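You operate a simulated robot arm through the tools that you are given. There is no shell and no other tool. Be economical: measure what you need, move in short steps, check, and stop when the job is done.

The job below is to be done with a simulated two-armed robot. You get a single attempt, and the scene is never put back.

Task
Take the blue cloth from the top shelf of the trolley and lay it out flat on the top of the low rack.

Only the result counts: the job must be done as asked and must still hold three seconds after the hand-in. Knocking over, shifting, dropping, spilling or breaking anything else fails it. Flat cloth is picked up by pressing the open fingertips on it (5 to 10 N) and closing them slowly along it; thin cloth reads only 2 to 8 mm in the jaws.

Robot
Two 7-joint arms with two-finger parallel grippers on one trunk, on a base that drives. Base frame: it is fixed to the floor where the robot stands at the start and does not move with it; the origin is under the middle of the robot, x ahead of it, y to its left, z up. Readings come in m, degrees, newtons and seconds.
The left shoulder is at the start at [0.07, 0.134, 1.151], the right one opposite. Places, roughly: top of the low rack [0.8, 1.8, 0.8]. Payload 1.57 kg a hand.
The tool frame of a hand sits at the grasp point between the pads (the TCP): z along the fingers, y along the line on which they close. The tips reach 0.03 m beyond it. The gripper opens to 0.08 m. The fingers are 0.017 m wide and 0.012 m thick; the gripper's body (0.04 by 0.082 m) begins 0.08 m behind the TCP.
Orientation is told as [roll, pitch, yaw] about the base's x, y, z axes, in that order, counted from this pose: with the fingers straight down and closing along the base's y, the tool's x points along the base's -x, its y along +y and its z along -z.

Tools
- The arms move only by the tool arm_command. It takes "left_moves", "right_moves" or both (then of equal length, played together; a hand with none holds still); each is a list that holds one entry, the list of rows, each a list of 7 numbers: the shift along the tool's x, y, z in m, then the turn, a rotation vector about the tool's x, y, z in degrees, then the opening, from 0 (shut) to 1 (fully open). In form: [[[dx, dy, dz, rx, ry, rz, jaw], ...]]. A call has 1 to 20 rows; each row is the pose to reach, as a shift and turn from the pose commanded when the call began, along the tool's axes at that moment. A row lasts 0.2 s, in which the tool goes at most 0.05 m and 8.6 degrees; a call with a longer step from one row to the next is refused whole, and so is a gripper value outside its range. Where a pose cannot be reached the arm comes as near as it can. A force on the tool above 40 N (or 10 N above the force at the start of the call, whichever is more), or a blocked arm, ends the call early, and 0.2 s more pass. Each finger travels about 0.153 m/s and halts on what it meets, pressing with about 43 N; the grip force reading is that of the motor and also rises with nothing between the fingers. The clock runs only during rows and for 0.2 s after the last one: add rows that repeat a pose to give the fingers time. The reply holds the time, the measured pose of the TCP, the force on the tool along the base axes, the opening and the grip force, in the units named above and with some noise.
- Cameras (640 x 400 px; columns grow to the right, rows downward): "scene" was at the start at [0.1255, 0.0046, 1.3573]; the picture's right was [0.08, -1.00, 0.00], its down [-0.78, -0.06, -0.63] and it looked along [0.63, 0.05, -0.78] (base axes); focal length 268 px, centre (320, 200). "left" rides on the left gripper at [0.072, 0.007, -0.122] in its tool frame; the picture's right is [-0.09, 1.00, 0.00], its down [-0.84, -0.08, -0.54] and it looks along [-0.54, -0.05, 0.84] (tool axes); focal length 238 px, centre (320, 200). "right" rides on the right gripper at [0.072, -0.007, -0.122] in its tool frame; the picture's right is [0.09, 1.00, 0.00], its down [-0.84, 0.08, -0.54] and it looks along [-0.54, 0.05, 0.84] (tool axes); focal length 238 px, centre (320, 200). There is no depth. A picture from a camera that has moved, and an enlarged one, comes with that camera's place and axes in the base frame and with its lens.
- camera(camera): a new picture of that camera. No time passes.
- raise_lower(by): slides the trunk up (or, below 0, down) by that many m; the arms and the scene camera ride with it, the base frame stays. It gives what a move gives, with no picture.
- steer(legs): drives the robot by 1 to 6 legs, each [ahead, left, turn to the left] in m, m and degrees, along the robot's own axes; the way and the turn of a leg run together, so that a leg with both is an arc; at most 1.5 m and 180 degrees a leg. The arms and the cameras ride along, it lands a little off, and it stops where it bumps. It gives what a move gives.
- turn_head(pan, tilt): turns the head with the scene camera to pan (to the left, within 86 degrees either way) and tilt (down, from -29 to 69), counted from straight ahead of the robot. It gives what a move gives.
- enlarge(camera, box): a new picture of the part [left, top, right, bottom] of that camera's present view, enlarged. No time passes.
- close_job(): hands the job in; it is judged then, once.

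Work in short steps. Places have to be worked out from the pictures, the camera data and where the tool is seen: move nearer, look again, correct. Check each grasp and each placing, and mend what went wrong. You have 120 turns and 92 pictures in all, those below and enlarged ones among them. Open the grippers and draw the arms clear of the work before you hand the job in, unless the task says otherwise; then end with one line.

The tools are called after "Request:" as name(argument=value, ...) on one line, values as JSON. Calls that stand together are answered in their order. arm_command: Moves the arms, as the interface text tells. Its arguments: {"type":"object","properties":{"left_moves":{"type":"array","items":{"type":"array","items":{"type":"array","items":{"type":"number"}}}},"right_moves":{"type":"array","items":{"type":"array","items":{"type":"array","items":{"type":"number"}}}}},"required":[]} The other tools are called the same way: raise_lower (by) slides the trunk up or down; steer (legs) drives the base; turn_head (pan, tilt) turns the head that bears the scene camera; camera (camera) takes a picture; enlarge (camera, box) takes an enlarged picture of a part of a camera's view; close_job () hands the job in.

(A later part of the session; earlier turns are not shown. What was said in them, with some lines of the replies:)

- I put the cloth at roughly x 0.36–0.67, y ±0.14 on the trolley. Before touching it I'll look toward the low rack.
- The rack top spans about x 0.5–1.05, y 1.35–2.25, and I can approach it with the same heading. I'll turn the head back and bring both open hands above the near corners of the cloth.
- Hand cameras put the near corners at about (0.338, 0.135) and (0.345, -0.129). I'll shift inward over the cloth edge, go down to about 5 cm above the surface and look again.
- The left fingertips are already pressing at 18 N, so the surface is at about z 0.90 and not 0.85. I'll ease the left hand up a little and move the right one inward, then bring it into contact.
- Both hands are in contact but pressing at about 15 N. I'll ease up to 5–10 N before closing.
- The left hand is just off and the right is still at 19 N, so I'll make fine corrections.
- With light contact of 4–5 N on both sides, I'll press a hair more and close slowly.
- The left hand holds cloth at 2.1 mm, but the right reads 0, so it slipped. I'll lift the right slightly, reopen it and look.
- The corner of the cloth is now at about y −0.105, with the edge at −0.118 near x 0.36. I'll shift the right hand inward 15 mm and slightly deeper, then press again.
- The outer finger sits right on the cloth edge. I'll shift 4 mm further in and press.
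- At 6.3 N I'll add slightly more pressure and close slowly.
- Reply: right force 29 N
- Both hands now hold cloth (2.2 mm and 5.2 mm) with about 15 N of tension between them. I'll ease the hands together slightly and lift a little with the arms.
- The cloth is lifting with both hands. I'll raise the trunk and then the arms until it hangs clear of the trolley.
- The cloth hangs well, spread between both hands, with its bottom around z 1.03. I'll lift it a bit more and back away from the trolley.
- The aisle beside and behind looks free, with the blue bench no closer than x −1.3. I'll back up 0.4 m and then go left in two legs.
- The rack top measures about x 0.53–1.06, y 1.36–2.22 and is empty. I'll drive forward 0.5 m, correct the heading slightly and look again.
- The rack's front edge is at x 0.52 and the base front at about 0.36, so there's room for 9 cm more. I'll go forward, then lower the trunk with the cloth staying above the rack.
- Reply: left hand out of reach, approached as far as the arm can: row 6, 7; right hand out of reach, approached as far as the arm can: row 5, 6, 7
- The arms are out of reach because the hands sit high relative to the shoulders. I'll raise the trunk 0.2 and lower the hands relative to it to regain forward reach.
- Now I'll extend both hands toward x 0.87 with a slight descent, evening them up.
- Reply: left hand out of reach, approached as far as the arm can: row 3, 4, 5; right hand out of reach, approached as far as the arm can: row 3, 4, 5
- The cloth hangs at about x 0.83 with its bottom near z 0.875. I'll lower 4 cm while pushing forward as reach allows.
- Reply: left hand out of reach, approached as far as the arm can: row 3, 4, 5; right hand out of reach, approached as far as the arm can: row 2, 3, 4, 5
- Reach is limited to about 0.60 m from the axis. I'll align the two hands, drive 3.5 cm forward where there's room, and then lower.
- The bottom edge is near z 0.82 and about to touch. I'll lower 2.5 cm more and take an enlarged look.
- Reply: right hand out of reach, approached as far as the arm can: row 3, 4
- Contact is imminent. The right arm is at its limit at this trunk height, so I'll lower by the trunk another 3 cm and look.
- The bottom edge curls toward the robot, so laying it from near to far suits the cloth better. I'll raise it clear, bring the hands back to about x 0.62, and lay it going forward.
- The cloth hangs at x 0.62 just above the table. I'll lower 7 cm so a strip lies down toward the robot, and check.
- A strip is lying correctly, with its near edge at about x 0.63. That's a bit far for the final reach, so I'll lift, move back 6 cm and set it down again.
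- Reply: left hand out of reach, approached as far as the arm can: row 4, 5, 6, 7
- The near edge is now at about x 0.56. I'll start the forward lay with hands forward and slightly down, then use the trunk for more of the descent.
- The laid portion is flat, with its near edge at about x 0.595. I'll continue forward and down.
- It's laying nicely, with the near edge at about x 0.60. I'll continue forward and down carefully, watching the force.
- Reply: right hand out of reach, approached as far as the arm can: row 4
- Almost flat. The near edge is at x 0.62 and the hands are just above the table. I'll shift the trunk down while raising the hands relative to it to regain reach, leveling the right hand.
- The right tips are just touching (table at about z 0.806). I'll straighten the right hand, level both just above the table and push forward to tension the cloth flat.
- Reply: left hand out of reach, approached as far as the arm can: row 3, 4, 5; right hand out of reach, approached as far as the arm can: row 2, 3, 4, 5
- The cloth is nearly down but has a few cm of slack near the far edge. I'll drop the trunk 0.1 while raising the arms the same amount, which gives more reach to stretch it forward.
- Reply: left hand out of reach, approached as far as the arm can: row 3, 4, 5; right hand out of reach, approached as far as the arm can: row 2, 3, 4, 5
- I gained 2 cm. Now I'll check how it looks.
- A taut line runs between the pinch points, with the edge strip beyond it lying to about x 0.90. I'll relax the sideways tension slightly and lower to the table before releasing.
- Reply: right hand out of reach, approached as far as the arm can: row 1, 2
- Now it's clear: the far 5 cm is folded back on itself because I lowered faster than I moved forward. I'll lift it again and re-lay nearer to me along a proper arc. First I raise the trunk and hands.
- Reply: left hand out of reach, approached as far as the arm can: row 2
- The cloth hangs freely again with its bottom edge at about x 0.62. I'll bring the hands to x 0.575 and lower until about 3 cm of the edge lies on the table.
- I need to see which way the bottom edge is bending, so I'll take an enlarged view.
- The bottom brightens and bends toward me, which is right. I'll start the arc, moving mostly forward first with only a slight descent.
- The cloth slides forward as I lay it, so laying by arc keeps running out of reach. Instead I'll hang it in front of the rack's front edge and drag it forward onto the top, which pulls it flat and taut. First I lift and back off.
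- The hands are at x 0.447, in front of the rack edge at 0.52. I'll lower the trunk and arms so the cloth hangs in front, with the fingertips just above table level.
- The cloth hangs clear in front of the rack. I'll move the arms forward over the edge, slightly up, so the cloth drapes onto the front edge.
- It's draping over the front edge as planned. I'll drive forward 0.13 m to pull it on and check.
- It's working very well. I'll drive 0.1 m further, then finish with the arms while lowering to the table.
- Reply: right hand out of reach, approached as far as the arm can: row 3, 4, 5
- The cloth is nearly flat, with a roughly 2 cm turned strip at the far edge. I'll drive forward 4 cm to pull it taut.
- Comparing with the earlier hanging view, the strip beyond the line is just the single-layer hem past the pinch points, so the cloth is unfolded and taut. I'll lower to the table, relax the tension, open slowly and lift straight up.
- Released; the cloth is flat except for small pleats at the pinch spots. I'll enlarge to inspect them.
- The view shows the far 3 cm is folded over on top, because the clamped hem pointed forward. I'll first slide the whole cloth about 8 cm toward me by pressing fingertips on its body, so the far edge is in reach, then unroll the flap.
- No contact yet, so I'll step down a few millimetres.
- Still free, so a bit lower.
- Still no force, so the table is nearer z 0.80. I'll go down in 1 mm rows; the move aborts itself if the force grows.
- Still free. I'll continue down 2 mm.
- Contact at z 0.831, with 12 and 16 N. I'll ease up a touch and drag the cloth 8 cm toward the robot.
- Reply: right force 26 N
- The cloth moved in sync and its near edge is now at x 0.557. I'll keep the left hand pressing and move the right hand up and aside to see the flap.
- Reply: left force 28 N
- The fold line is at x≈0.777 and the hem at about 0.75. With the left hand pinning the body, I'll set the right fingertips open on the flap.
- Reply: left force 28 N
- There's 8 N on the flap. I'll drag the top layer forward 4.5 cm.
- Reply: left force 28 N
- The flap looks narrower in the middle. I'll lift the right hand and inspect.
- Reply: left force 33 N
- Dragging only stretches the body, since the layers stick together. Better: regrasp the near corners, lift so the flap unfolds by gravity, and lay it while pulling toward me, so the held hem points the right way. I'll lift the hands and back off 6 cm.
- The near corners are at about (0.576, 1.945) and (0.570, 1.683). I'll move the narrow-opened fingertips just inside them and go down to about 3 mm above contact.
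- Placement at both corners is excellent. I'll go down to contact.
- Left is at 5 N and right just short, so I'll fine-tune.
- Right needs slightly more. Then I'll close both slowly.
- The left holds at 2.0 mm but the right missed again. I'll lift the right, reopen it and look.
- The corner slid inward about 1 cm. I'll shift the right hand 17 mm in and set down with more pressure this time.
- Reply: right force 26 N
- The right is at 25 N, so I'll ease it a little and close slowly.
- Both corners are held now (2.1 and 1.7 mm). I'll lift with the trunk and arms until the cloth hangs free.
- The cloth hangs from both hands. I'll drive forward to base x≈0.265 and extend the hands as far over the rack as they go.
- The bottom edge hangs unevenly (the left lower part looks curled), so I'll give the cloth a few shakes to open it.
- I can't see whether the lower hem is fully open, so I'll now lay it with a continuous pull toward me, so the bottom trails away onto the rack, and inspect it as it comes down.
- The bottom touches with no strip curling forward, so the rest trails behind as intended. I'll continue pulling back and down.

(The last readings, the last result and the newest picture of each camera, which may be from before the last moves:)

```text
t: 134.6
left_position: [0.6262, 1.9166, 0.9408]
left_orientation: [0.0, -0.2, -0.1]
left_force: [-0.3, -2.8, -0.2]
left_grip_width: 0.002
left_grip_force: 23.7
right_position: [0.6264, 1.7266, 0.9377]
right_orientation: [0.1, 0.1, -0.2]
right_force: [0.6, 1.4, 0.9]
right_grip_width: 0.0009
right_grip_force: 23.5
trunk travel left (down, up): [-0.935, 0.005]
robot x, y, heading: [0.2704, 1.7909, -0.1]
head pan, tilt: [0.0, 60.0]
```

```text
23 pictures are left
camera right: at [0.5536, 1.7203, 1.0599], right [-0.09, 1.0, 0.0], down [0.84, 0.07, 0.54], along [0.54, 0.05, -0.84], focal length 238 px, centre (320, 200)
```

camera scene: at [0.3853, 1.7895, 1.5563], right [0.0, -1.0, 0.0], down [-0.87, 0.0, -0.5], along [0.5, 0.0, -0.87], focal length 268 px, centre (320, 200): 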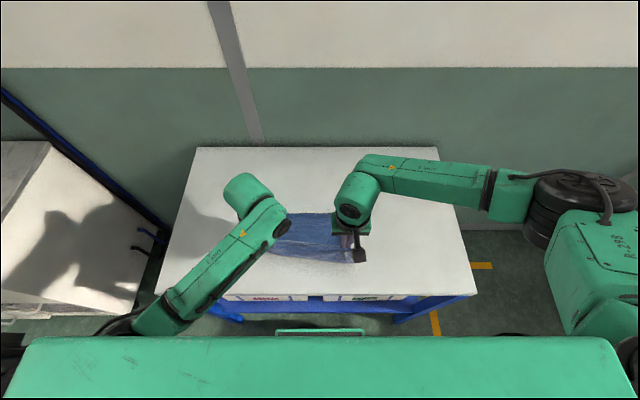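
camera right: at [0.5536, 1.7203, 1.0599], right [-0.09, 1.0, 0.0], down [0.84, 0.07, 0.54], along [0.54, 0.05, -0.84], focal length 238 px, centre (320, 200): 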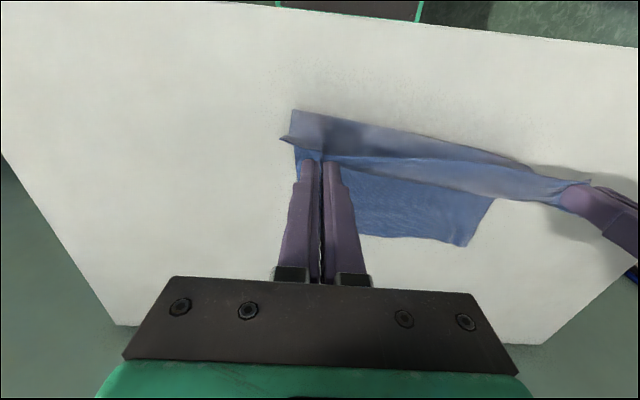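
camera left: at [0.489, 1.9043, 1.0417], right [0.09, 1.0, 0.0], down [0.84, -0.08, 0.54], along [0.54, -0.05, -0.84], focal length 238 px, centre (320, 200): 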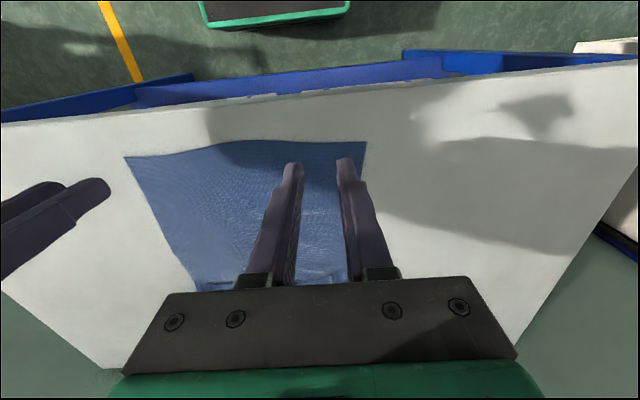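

The far part lies trailing away correctly, with its far edge at x≈0.775. I'll lower the trunk and back the base to pull it taut.

Request:
steer(legs=[[-0.05, 0, 0]])

Request:
raise_lower(by=-0.06)

Request:
steer(legs=[[-0.03, 0, 0]])

Request:
camera(camera="right")

```text
t: 135.5
left_position: [0.5823, 1.9152, 0.9396]
left_orientation: [0.0, 0.2, -0.1]
left_force: [0.1, -1.9, -0.9]
left_grip_width: 0.0021
left_grip_force: 24.1
right_position: [0.581, 1.727, 0.9351]
right_orientation: [0.0, 0.5, -0.1]
right_force: [1.2, 0.9, -0.6]
right_grip_width: 0.0012
right_grip_force: 22.8
trunk travel left (down, up): [-0.935, 0.005]
robot x, y, heading: [0.221, 1.7952, 0.2]
head pan, tilt: [0.0, 60.0]
```

```text
t: 136.5
left_position: [0.5771, 1.9156, 0.882]
left_orientation: [-0.1, 0.0, -0.1]
left_force: [0.4, -1.6, 0.6]
left_grip_width: 0.0022
left_grip_force: 24.0
right_position: [0.5758, 1.7257, 0.8783]
right_orientation: [0.1, 0.2, -0.1]
right_force: [-0.7, 1.6, -0.3]
right_grip_width: 0.0011
right_grip_force: 22.9
trunk travel left (down, up): [-0.875, 0.065]
robot x, y, heading: [0.2241, 1.7924, -0.2]
head pan, tilt: [0.0, 60.0]
```

```text
t: 137.4
left_position: [0.5514, 1.9157, 0.8804]
left_orientation: [-0.1, 0.3, -0.1]
left_force: [-0.3, -1.6, -0.4]
left_grip_width: 0.0019
left_grip_force: 23.1
right_position: [0.5514, 1.7258, 0.8756]
right_orientation: [0.0, 0.4, 0.0]
right_force: [-0.4, 1.5, -0.5]
right_grip_width: 0.001
right_grip_force: 23.2
trunk travel left (down, up): [-0.875, 0.065]
robot x, y, heading: [0.1909, 1.7922, -0.4]
head pan, tilt: [0.0, 60.0]
```

```text
22 pictures are left
camera right: at [0.4798, 1.7205, 0.9982], right [-0.09, 1.0, 0.0], down [0.84, 0.07, 0.54], along [0.53, 0.05, -0.84], focal length 238 px, centre (320, 200)
```

right: 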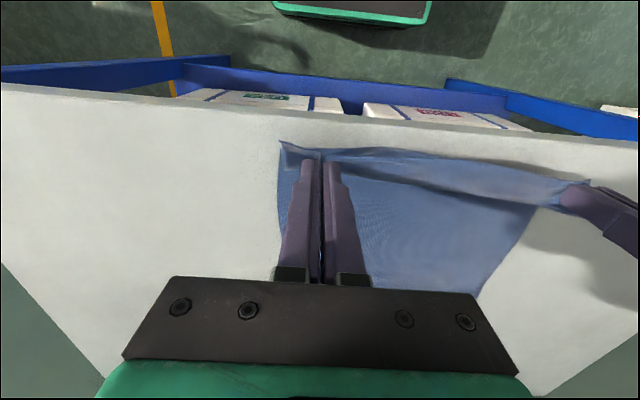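

The slack is nearly gone. I'll lower both hands to the table while drawing back another 2.5 cm.

Request:
arm_command(left_moves=[[[0.006, 0, 0.01, 0, 0, 0, 0], [0.012, 0, 0.02, 0, 0, 0, 0], [0.017, 0, 0.03, 0, 0, 0, 0], [0.022, 0, 0.04, 0, 0, 0, 0], [0.025, 0, 0.046, 0, 0, 0, 0], [0.025, 0, 0.046, 0, 0, 0, 0]]], right_moves=[[[0.006, 0, 0.01, 0, 0, 0, 0], [0.012, 0, 0.02, 0, 0, 0, 0], [0.017, 0, 0.028, 0, 0, 0, 0], [0.022, 0, 0.036, 0, 0, 0, 0], [0.025, 0, 0.042, 0, 0, 0, 0], [0.025, 0, 0.042, 0, 0, 0, 0]]])

Request:
camera(camera="scene")

Request:
camera(camera="right")

```text
t: 138.8
left_position: [0.522, 1.9157, 0.8368]
left_orientation: [-0.2, -0.1, 0.0]
left_force: [0.2, -1.7, -0.6]
left_grip_width: 0.0021
left_grip_force: 23.7
right_position: [0.5206, 1.7273, 0.8364]
right_orientation: [0.1, 0.0, -0.1]
right_force: [0.2, 0.4, 0.3]
right_grip_width: 0.0009
right_grip_force: 22.8
trunk travel left (down, up): [-0.875, 0.065]
robot x, y, heading: [0.1925, 1.7942, -0.0]
head pan, tilt: [0.0, 60.0]
```

```text
21 pictures are left
camera scene: at [0.3057, 1.7897, 1.4963], right [0.0, -1.0, 0.0], down [-0.87, 0.0, -0.5], along [0.5, 0.0, -0.87], focal length 268 px, centre (320, 200)
```

scene: 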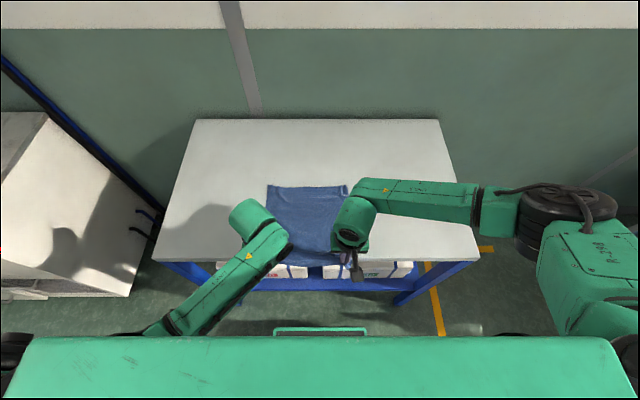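

```text
20 pictures are left
camera right: at [0.4488, 1.7208, 0.9574], right [-0.09, 1.0, 0.0], down [0.84, 0.07, 0.54], along [0.54, 0.05, -0.84], focal length 238 px, centre (320, 200)
```

right: 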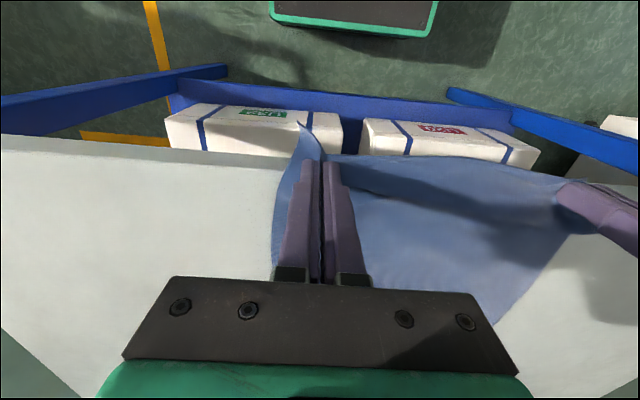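

The cloth is spread with the far edge at x≈0.754 and the near hem at the front edge. I'll check the far edge up close.

Request:
enlarge(camera="scene", box=[240, 170, 380, 260])

```text
4.44 times, centred on (310, 215) of scene
camera zoom: at [0.3057, 1.7897, 1.4963], right [0.0, -1.0, 0.0], down [-0.87, 0.0, -0.5], along [0.5, 0.0, -0.87], focal length 1192 px, centre (364, 133)
```

zoom: 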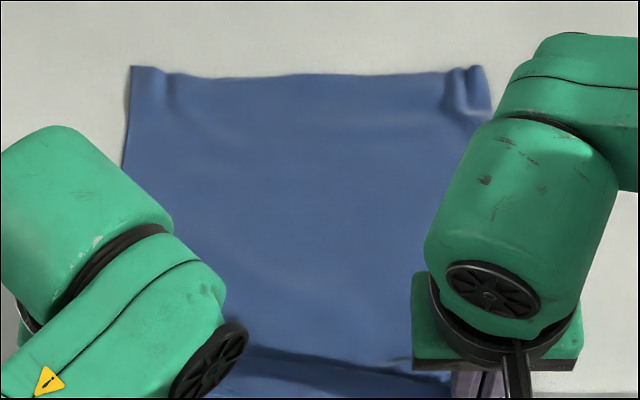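

The far hem is now fully unfolded, with only slight ripples at its corners. I'll release the near hem gently and lift the hands.

Request:
arm_command(left_moves=[[[0, -0.001, 0.002, 0, 0, 0, 0.03], [0, -0.001, 0.002, 0, 0, 0, 0.08], [0, -0.001, 0.002, 0, 0, 0, 0.14], [0, -0.001, 0.002, 0, 0, 0, 0.2], [0, -0.001, 0.002, 0, 0, 0, 0.26], [0, -0.001, -0.01, 0, 0, 0, 0.26], [0, -0.001, -0.03, 0, 0, 0, 0.26], [0, -0.001, -0.06, 0, 0, 0, 0.26], [0, -0.001, -0.09, 0, 0, 0, 0.26]]], right_moves=[[[0, 0.001, 0.002, 0, 0, 0, 0.03], [0, 0.001, 0.002, 0, 0, 0, 0.08], [0, 0.001, 0.002, 0, 0, 0, 0.14], [0, 0.001, 0.002, 0, 0, 0, 0.2], [0, 0.001, 0.002, 0, 0, 0, 0.26], [0, 0.001, -0.01, 0, 0, 0, 0.26], [0, 0.001, -0.03, 0, 0, 0, 0.26], [0, 0.001, -0.06, 0, 0, 0, 0.26], [0, 0.001, -0.09, 0, 0, 0, 0.26]]])

Request:
camera(camera="right")

```text
t: 140.8
left_position: [0.5232, 1.9164, 0.9256]
left_orientation: [-0.1, -0.2, 0.0]
left_force: [1.2, 0.3, -0.2]
left_grip_width: 0.0209
left_grip_force: 0.0
right_position: [0.5217, 1.7265, 0.927]
right_orientation: [0.1, 0.1, -0.1]
right_force: [-0.1, -0.5, 0.1]
right_grip_width: 0.0209
right_grip_force: 0.1
trunk travel left (down, up): [-0.875, 0.065]
robot x, y, heading: [0.1882, 1.7952, -0.1]
head pan, tilt: [0.0, 60.0]
```

```text
18 pictures are left
camera right: at [0.4495, 1.7204, 1.0481], right [-0.09, 1.0, 0.0], down [0.84, 0.07, 0.54], along [0.54, 0.05, -0.84], focal length 238 px, centre (320, 200)
```

right: 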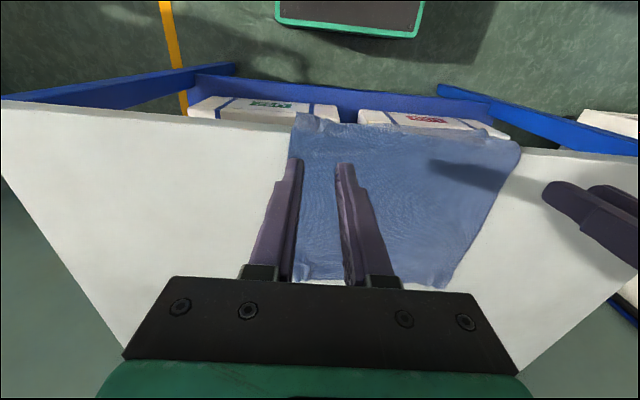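

The cloth is fully spread, with only the near hem overhanging the front edge by a couple of cm. I'll drive forward 7 cm and set open fingertips on the body, to slide it further onto the rack.

Request:
steer(legs=[[0.07, 0, 0]])

Request:
arm_command(left_moves=[[[-0.03, -0.01, 0, 0, 0, 0, 0.4], [-0.06, -0.02, 0, 0, 0, 0, 0.6], [-0.09, -0.03, 0.02, 0, 0, 0, 0.75], [-0.1, -0.03, 0.05, 0, 0, 0, 0.75], [-0.1, -0.03, 0.08, 0, 0, 0, 0.75], [-0.1, -0.03, 0.0915, 0, 0, 0, 0.75], [-0.1, -0.03, 0.0935, 0, 0, 0, 0.75]]], right_moves=[[[-0.03, 0.005, 0, 0, 0, 0, 0.4], [-0.06, 0.012, 0, 0, 0, 0, 0.6], [-0.09, 0.02, 0.02, 0, 0, 0, 0.75], [-0.1, 0.02, 0.05, 0, 0, 0, 0.75], [-0.1, 0.02, 0.08, 0, 0, 0, 0.75], [-0.1, 0.02, 0.0925, 0, 0, 0, 0.75], [-0.1, 0.02, 0.0945, 0, 0, 0, 0.75]]])

```text
t: 141.8
left_position: [0.5886, 1.9148, 0.9261]
left_orientation: [-0.2, -0.3, 0.0]
left_force: [-0.2, 0.5, 0.7]
left_grip_width: 0.0207
left_grip_force: 0.1
right_position: [0.5866, 1.7268, 0.9272]
right_orientation: [-0.1, -0.2, -0.1]
right_force: [-0.7, -0.8, -0.4]
right_grip_width: 0.0208
right_grip_force: 0.0
trunk travel left (down, up): [-0.875, 0.065]
robot x, y, heading: [0.2583, 1.7898, -0.0]
head pan, tilt: [0.0, 60.0]
```

```text
t: 143.4
left_position: [0.6923, 1.8851, 0.8316]
left_orientation: [-0.2, -0.2, 0.0]
left_force: [0.5, 0.8, 1.6]
left_grip_width: 0.0597
left_grip_force: 0.1
right_position: [0.6909, 1.747, 0.8308]
right_orientation: [0.1, -0.1, -0.1]
right_force: [0.6, -0.1, 6.4]
right_grip_width: 0.06
right_grip_force: 0.0
trunk travel left (down, up): [-0.875, 0.065]
robot x, y, heading: [0.2606, 1.7937, -0.1]
head pan, tilt: [0.0, 60.0]
```

Contact on the right, and the left nearly there. I'll press a bit more and slide the cloth forward 10 cm.

Request:
arm_command(left_moves=[[[0, 0, 0.0012, 0, 0, 0, 0.75], [-0.005, 0, 0.0014, 0, 0, 0, 0.75], [-0.015, 0, 0.0014, 0, 0, 0, 0.75], [-0.025, 0, 0.0014, 0, 0, 0, 0.75], [-0.035, 0, 0.0014, 0, 0, 0, 0.75], [-0.045, 0, 0.0014, 0, 0, 0, 0.75], [-0.055, 0, 0.0014, 0, 0, 0, 0.75], [-0.065, 0, 0.0014, 0, 0, 0, 0.75], [-0.075, 0, 0.0014, 0, 0, 0, 0.75], [-0.085, 0, 0.0014, 0, 0, 0, 0.75], [-0.095, 0, 0.0014, 0, 0, 0, 0.75], [-0.105, 0, 0.0014, 0, 0, 0, 0.75]]], right_moves=[[[0, 0, 0.0004, 0, 0, 0, 0.75], [-0.005, 0, 0.0006, 0, 0, 0, 0.75], [-0.015, 0, 0.0006, 0, 0, 0, 0.75], [-0.025, 0, 0.0006, 0, 0, 0, 0.75], [-0.035, 0, 0.0006, 0, 0, 0, 0.75], [-0.045, 0, 0.0006, 0, 0, 0, 0.75], [-0.055, 0, 0.0006, 0, 0, 0, 0.75], [-0.065, 0, 0.0006, 0, 0, 0, 0.75], [-0.075, 0, 0.0006, 0, 0, 0, 0.75], [-0.085, 0, 0.0006, 0, 0, 0, 0.75], [-0.095, 0, 0.0006, 0, 0, 0, 0.75], [-0.105, 0, 0.0006, 0, 0, 0, 0.75]]])

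Request:
enlarge(camera="scene", box=[200, 100, 440, 300])

```text
t: 146.0
left_position: [0.7972, 1.8864, 0.8321]
left_orientation: [-0.2, -0.2, 0.0]
left_force: [-2.3, -0.7, 11.1]
left_grip_width: 0.0591
left_grip_force: 0.1
right_position: [0.7731, 1.7489, 0.8342]
right_orientation: [0.0, 0.1, -0.1]
right_force: [0.0, 0.3, 0.1]
right_grip_width: 0.0599
right_grip_force: 0.1
right hand out of reach, approached as far as the arm can: row 10, 11, 12
trunk travel left (down, up): [-0.875, 0.065]
robot x, y, heading: [0.2562, 1.7894, -0.4]
head pan, tilt: [0.0, 60.0]
```

```text
2.00 times, centred on (320, 200) of scene
camera zoom: at [0.3744, 1.7905, 1.4963], right [0.0, -1.0, 0.0], down [-0.87, 0.0, -0.5], along [0.5, 0.0, -0.87], focal length 536 px, centre (320, 200)
```

zoom: 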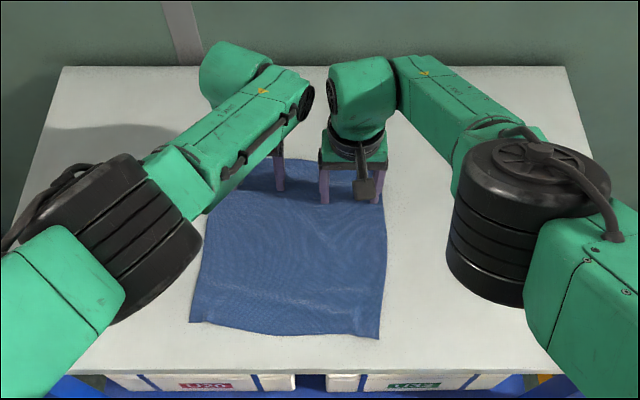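

The whole cloth is now on the rack top, with its near edge at x≈0.58, flat. I'll lift both hands straight up and draw them away to inspect it.

Request:
arm_command(left_moves=[[[0, 0, -0.02, 0, 0, 0, 0.75], [0, 0, -0.06, 0, 0, 0, 0.75], [0.02, 0.03, -0.1, 0, 0, 0, 0.75], [0.05, 0.06, -0.13, 0, 0, 0, 0.75], [0.08, 0.1, -0.14, 0, 0, 0, 0.75], [0.1, 0.14, -0.14, 0, 0, 0, 0.75]]], right_moves=[[[0, 0, -0.02, 0, 0, 0, 0.75], [0, 0, -0.06, 0, 0, 0, 0.75], [0.02, -0.03, -0.1, 0, 0, 0, 0.75], [0.05, -0.06, -0.13, 0, 0, 0, 0.75], [0.08, -0.1, -0.14, 0, 0, 0, 0.75], [0.1, -0.14, -0.14, 0, 0, 0, 0.75]]])

Request:
enlarge(camera="scene", box=[220, 140, 420, 280])

```text
refused: row 3 steps farther than a row can; nothing moved
```

```text
2.86 times, centred on (320, 210) of scene
camera zoom: at [0.3744, 1.7905, 1.4963], right [0.0, -1.0, 0.0], down [-0.87, 0.0, -0.5], along [0.5, 0.0, -0.87], focal length 766 px, centre (320, 171)
```

zoom: 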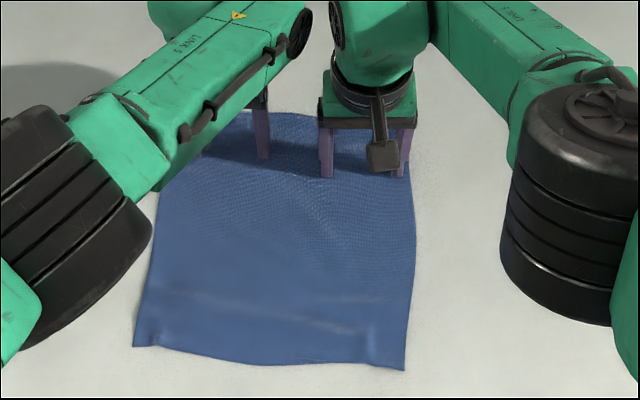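

That command had one step too large, so I'm resending it with smaller steps.

Request:
arm_command(left_moves=[[[0, 0, -0.02, 0, 0, 0, 0.75], [0, 0, -0.05, 0, 0, 0, 0.75], [0, 0, -0.09, 0, 0, 0, 0.75], [0.02, 0.03, -0.11, 0, 0, 0, 0.75], [0.04, 0.065, -0.12, 0, 0, 0, 0.75], [0.06, 0.1, -0.12, 0, 0, 0, 0.75], [0.08, 0.14, -0.12, 0, 0, 0, 0.75]]], right_moves=[[[0, 0, -0.02, 0, 0, 0, 0.75], [0, 0, -0.05, 0, 0, 0, 0.75], [0, 0, -0.09, 0, 0, 0, 0.75], [0.02, -0.03, -0.11, 0, 0, 0, 0.75], [0.04, -0.065, -0.12, 0, 0, 0, 0.75], [0.06, -0.1, -0.12, 0, 0, 0, 0.75], [0.08, -0.14, -0.12, 0, 0, 0, 0.75]]])

Request:
enlarge(camera="scene", box=[220, 140, 420, 280])

```text
t: 147.6
left_position: [0.712, 2.0248, 0.9517]
left_orientation: [-0.1, -0.2, -0.1]
left_force: [-0.1, 0.1, -0.4]
left_grip_width: 0.0599
left_grip_force: 0.1
right_position: [0.6908, 1.6088, 0.9549]
right_orientation: [0.1, 0.0, -0.1]
right_force: [-0.1, -0.1, 0.2]
right_grip_width: 0.06
right_grip_force: 0.1
trunk travel left (down, up): [-0.875, 0.065]
robot x, y, heading: [0.2595, 1.7912, -0.2]
head pan, tilt: [0.0, 60.0]
```

```text
2.86 times, centred on (320, 210) of scene
camera zoom: at [0.3721, 1.7888, 1.4965], right [0.0, -1.0, 0.0], down [-0.87, 0.0, -0.5], along [0.5, 0.0, -0.87], focal length 766 px, centre (320, 171)
```

zoom: 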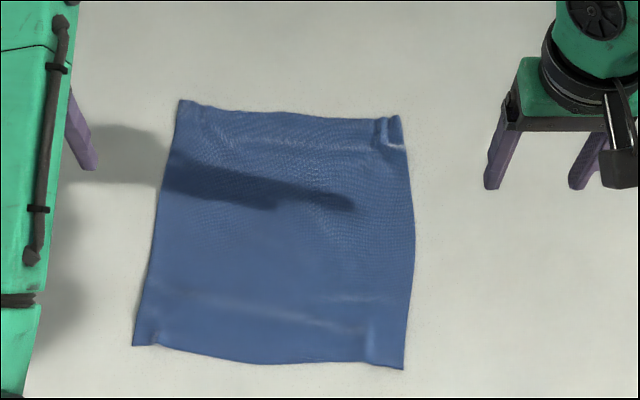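

It's very flat; just a small pleat remains at the far right corner. I'll lower the trunk for reach and flatten it with the right hand: press and spread. First I reposition.

Request:
arm_command(left_moves=[[[0, 0, -0.04, 0, 0, 0, 0.75], [0, 0, -0.08, 0, 0, 0, 0.75], [0, 0, -0.12, 0, 0, 0, 0.75]]], right_moves=[[[0, 0, -0.04, 0, 0, 0, 0.5], [0, 0, -0.08, 0, 0, 0, 0.3], [0, 0, -0.12, 0, 0, 0, 0.15]]])

Request:
raise_lower(by=-0.17)

Request:
arm_command(right_moves=[[[-0.03, 0.025, 0, 0, 0, 0, 0.12], [-0.06, 0.05, 0, 0, 0, 0, 0.12], [-0.09, 0.075, 0, 0, 0, 0, 0.12], [-0.12, 0.1, 0.0, 0, 0, 0, 0.12], [-0.131, 0.107, 0.01, 0, 0, 0, 0.12], [-0.131, 0.107, 0.02, 0, 0, 0, 0.12]]])

Request:
camera(camera="right")

```text
t: 148.4
left_position: [0.7424, 2.0535, 1.0466]
left_orientation: [0.8, 0.1, 0.7]
left_force: [-0.6, -0.5, -0.5]
left_grip_width: 0.0601
left_grip_force: 0.0
left hand out of reach, approached as far as the arm can: row 2, 3
right_position: [0.6934, 1.6097, 1.0742]
right_orientation: [0.0, 0.2, -0.1]
right_force: [-0.4, 0.2, 1.0]
right_grip_width: 0.0121
right_grip_force: 0.0
trunk travel left (down, up): [-0.875, 0.065]
robot x, y, heading: [0.2585, 1.7922, -0.1]
head pan, tilt: [0.0, 60.0]
```

```text
t: 150.3
left_position: [0.7441, 2.0524, 0.8798]
left_orientation: [0.6, -0.2, 0.7]
left_force: [-0.5, -0.1, -0.6]
left_grip_width: 0.0598
left_grip_force: 0.0
right_position: [0.6933, 1.6099, 0.903]
right_orientation: [0.1, 0.1, -0.1]
right_force: [-1.1, 0.3, 0.2]
right_grip_width: 0.012
right_grip_force: 0.0
trunk travel left (down, up): [-0.705, 0.235]
robot x, y, heading: [0.2541, 1.7912, 0.0]
head pan, tilt: [0.0, 60.0]
```

```text
t: 151.7
left_position: [0.7433, 2.0509, 0.8786]
left_orientation: [0.6, -0.2, 0.7]
left_force: [0.2, -1.5, -0.7]
left_grip_width: 0.06
left_grip_force: 0.0
right_position: [0.8256, 1.7163, 0.8836]
right_orientation: [-0.1, 0.1, -0.1]
right_force: [-0.6, 0.0, 0.0]
right_grip_width: 0.0096
right_grip_force: 0.1
trunk travel left (down, up): [-0.705, 0.235]
robot x, y, heading: [0.2608, 1.7925, 0.1]
head pan, tilt: [0.0, 60.0]
```

```text
14 pictures are left
camera right: at [0.7532, 1.7102, 1.005], right [-0.09, 1.0, 0.0], down [0.84, 0.08, 0.54], along [0.54, 0.05, -0.84], focal length 238 px, centre (320, 200)
```

right: 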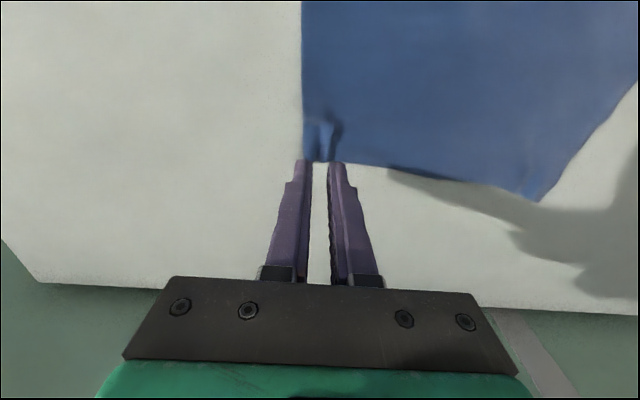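

The pleat is at about (0.815, 1.720). I'll set the nearly closed fingertips on either side of it, press and spread.

Request:
arm_command(right_moves=[[[0.008, 0.004, 0.015, 0, 0, 0, 0.1], [0.008, 0.004, 0.035, 0, 0, 0, 0.1], [0.008, 0.004, 0.048, 0, 0, 0, 0.1], [0.008, 0.004, 0.052, 0, 0, 0, 0.1], [0.008, 0.004, 0.053, 0, 0, 0, 0.1]]])

```text
t: 152.9
left_position: [0.7433, 2.0521, 0.878]
left_orientation: [0.7, -0.3, 0.8]
left_force: [-0.8, 0.1, 0.0]
left_grip_width: 0.0597
left_grip_force: 0.0
right_position: [0.8168, 1.7212, 0.8324]
right_orientation: [0.0, 0.1, -0.1]
right_force: [0.2, 0.2, 4.4]
right_grip_width: 0.0078
right_grip_force: 0.1
trunk travel left (down, up): [-0.705, 0.235]
robot x, y, heading: [0.2606, 1.7908, 0.2]
head pan, tilt: [0.0, 60.0]
```

There's light contact at 4 N. I'll spread slowly, then lift and look.

Request:
arm_command(right_moves=[[[0, 0, 0.0003, 0, 0, 0, 0.1], [0, 0, 0.0003, 0, 0, 0, 0.14], [0, 0, 0.0003, 0, 0, 0, 0.18], [0, 0, 0.0003, 0, 0, 0, 0.22], [0, 0, 0.0003, 0, 0, 0, 0.26], [0, 0, 0.0003, 0, 0, 0, 0.3], [0, 0, 0.0003, 0, 0, 0, 0.34], [0, 0, 0.0, 0, 0, 0, 0.34], [0, 0, -0.02, 0, 0, 0, 0.34], [0, 0, -0.06, 0, 0, 0, 0.34], [0.01, 0, -0.08, 0, 0, 0, 0.34]]])

Request:
enlarge(camera="right", box=[220, 60, 480, 220])

```text
t: 155.3
left_position: [0.744, 2.0518, 0.8797]
left_orientation: [0.6, -0.2, 0.7]
left_force: [0.8, -0.3, -0.6]
left_grip_width: 0.0599
left_grip_force: 0.0
right_position: [0.8081, 1.7213, 0.9092]
right_orientation: [0.0, 0.1, -0.1]
right_force: [0.0, -0.5, 0.9]
right_grip_width: 0.0274
right_grip_force: 0.1
trunk travel left (down, up): [-0.705, 0.235]
robot x, y, heading: [0.2561, 1.7912, -0.0]
head pan, tilt: [0.0, 60.0]
```

```text
2.46 times, centred on (350, 140) of right
camera zoom: at [0.7358, 1.715, 1.0304], right [-0.09, 1.0, 0.0], down [0.84, 0.08, 0.54], along [0.54, 0.05, -0.84], focal length 587 px, centre (246, 348)
```

zoom: 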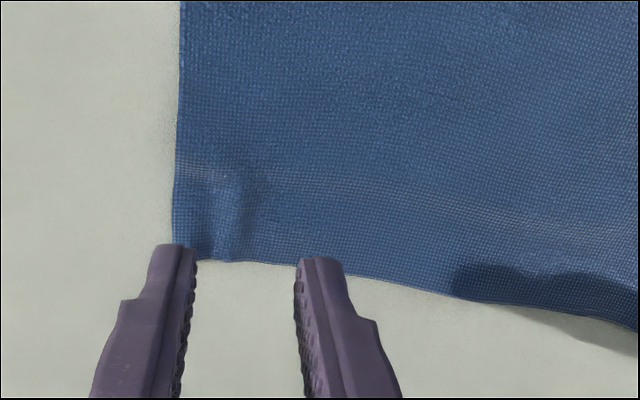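

The pleat is flattened. I'll raise and withdraw both hands, then take a full check view.

Request:
arm_command(left_moves=[[[0, 0, -0.03, 0, 0, 0, 0.75], [0.03, 0, -0.06, 0, 0, 0, 0.9], [0.06, 0, -0.09, 0, 0, 0, 1], [0.1, 0, -0.1, 0, 0, 0, 1], [0.14, 0, -0.1, 0, 0, 0, 1], [0.18, 0, -0.1, 0, 0, 0, 1], [0.22, 0, -0.1, 0, 0, 0, 1]]], right_moves=[[[0, 0, -0.03, 0, 0, 0, 0.5], [0, -0.03, -0.06, 0, 0, 0, 0.7], [0.03, -0.06, -0.08, 0, 0, 0, 1], [0.07, -0.085, -0.08, 0, 0, 0, 1], [0.11, -0.11, -0.08, 0, 0, 0, 1], [0.15, -0.13, -0.08, 0, 0, 0, 1], [0.19, -0.15, -0.08, 0, 0, 0, 1]]])

Request:
camera(camera="scene")

Request:
enlarge(camera="scene", box=[220, 100, 420, 260])

```text
t: 156.9
left_position: [0.6052, 2.1689, 0.9862]
left_orientation: [-0.1, -0.2, -0.2]
left_force: [0.3, 0.4, -0.8]
left_grip_width: 0.0797
left_grip_force: 0.1
left hand out of reach, approached as far as the arm can: row 1, 2, 3, 4, 5, 6, 7
right_position: [0.6147, 1.5701, 0.99]
right_orientation: [0.0, 0.0, -0.2]
right_force: [-0.1, 0.0, -0.2]
right_grip_width: 0.0802
right_grip_force: 0.0
trunk travel left (down, up): [-0.705, 0.235]
robot x, y, heading: [0.2613, 1.7944, -0.4]
head pan, tilt: [0.0, 60.0]
```

```text
12 pictures are left
camera scene: at [0.3736, 1.7881, 1.3264], right [0.0, -1.0, 0.0], down [-0.87, 0.0, -0.5], along [0.5, 0.0, -0.87], focal length 268 px, centre (320, 200)
```

scene: 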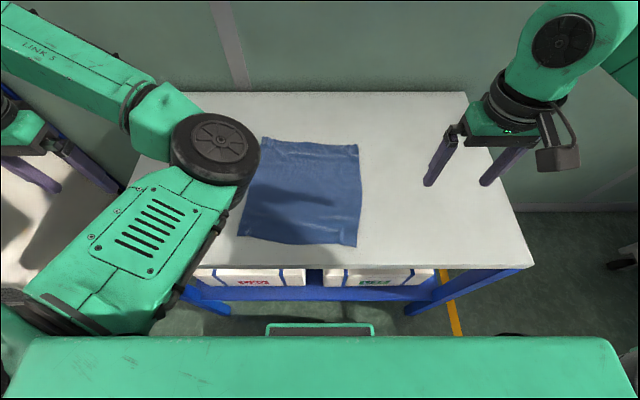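

```text
2.50 times, centred on (320, 180) of scene
camera zoom: at [0.3736, 1.7881, 1.3264], right [0.0, -1.0, 0.0], down [-0.87, 0.0, -0.5], along [0.5, 0.0, -0.87], focal length 670 px, centre (320, 250)
```

zoom: 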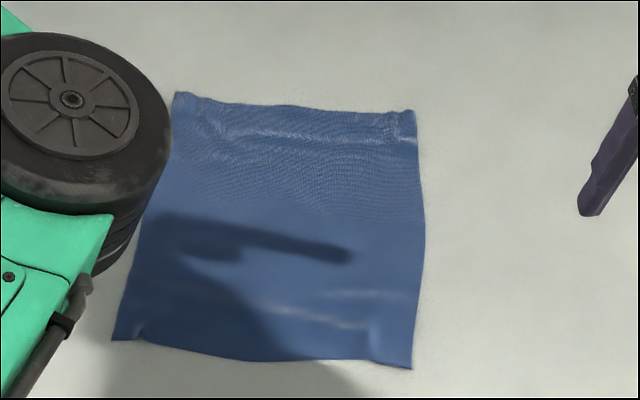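

The cloth lies flat and entirely on the rack top, with only faint ripples. I'll raise the trunk so the left arm clears everything, and back the robot away.

Request:
raise_lower(by=0.2)

Request:
steer(legs=[[-0.35, 0, 0]])

Request:
camera(camera="scene")

Request:
enlarge(camera="scene", box=[220, 60, 420, 200])

```text
t: 159.1
left_position: [0.6062, 2.1698, 1.1856]
left_orientation: [-0.2, -0.1, 0.0]
left_force: [-0.1, 0.1, -0.2]
left_grip_width: 0.0799
left_grip_force: 0.0
right_position: [0.616, 1.5723, 1.1895]
right_orientation: [0.2, 0.1, 0.0]
right_force: [0.4, -0.2, 0.5]
right_grip_width: 0.0798
right_grip_force: 0.1
trunk travel left (down, up): [-0.905, 0.035]
robot x, y, heading: [0.2593, 1.7933, 0.0]
head pan, tilt: [0.0, 60.0]
```

```text
t: 161.3
left_position: [0.2627, 2.1696, 1.1855]
left_orientation: [0.0, 0.0, -0.3]
left_force: [0.6, -0.2, 0.1]
left_grip_width: 0.0799
left_grip_force: 0.0
right_position: [0.2706, 1.5704, 1.1895]
right_orientation: [0.2, 0.2, -0.4]
right_force: [0.4, 1.0, -0.5]
right_grip_width: 0.0802
right_grip_force: 0.1
trunk travel left (down, up): [-0.905, 0.035]
robot x, y, heading: [-0.0904, 1.7942, -0.4]
head pan, tilt: [0.0, 60.0]
```

```text
10 pictures are left
camera scene: at [0.0307, 1.7901, 1.526], right [-0.01, -1.0, 0.0], down [-0.87, 0.0, -0.5], along [0.5, 0.0, -0.87], focal length 268 px, centre (320, 200)
```

scene: 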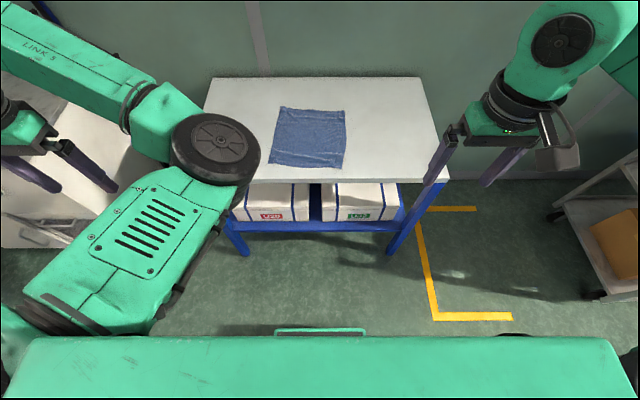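

```text
2.86 times, centred on (320, 130) of scene
camera zoom: at [0.0307, 1.7901, 1.526], right [-0.01, -1.0, 0.0], down [-0.87, 0.0, -0.5], along [0.5, 0.0, -0.87], focal length 766 px, centre (320, 400)
```

zoom: 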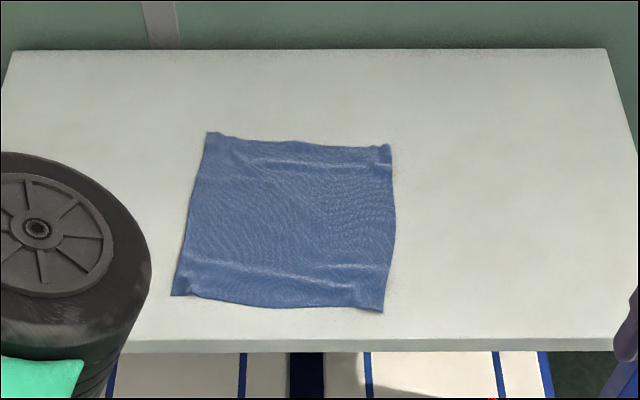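

The cloth lies flat on the rack top, fully supported, and the boxes and rack are undisturbed. The grippers are open and the arms clear, so I'm handing the job in.

Request:
close_job()

```text
The job is handed in.
```

The blue cloth is off the trolley and laid out flat on top of the low rack, fully on the surface with only faint ripples; the grippers are open, the arms are clear, and the job is handed in.
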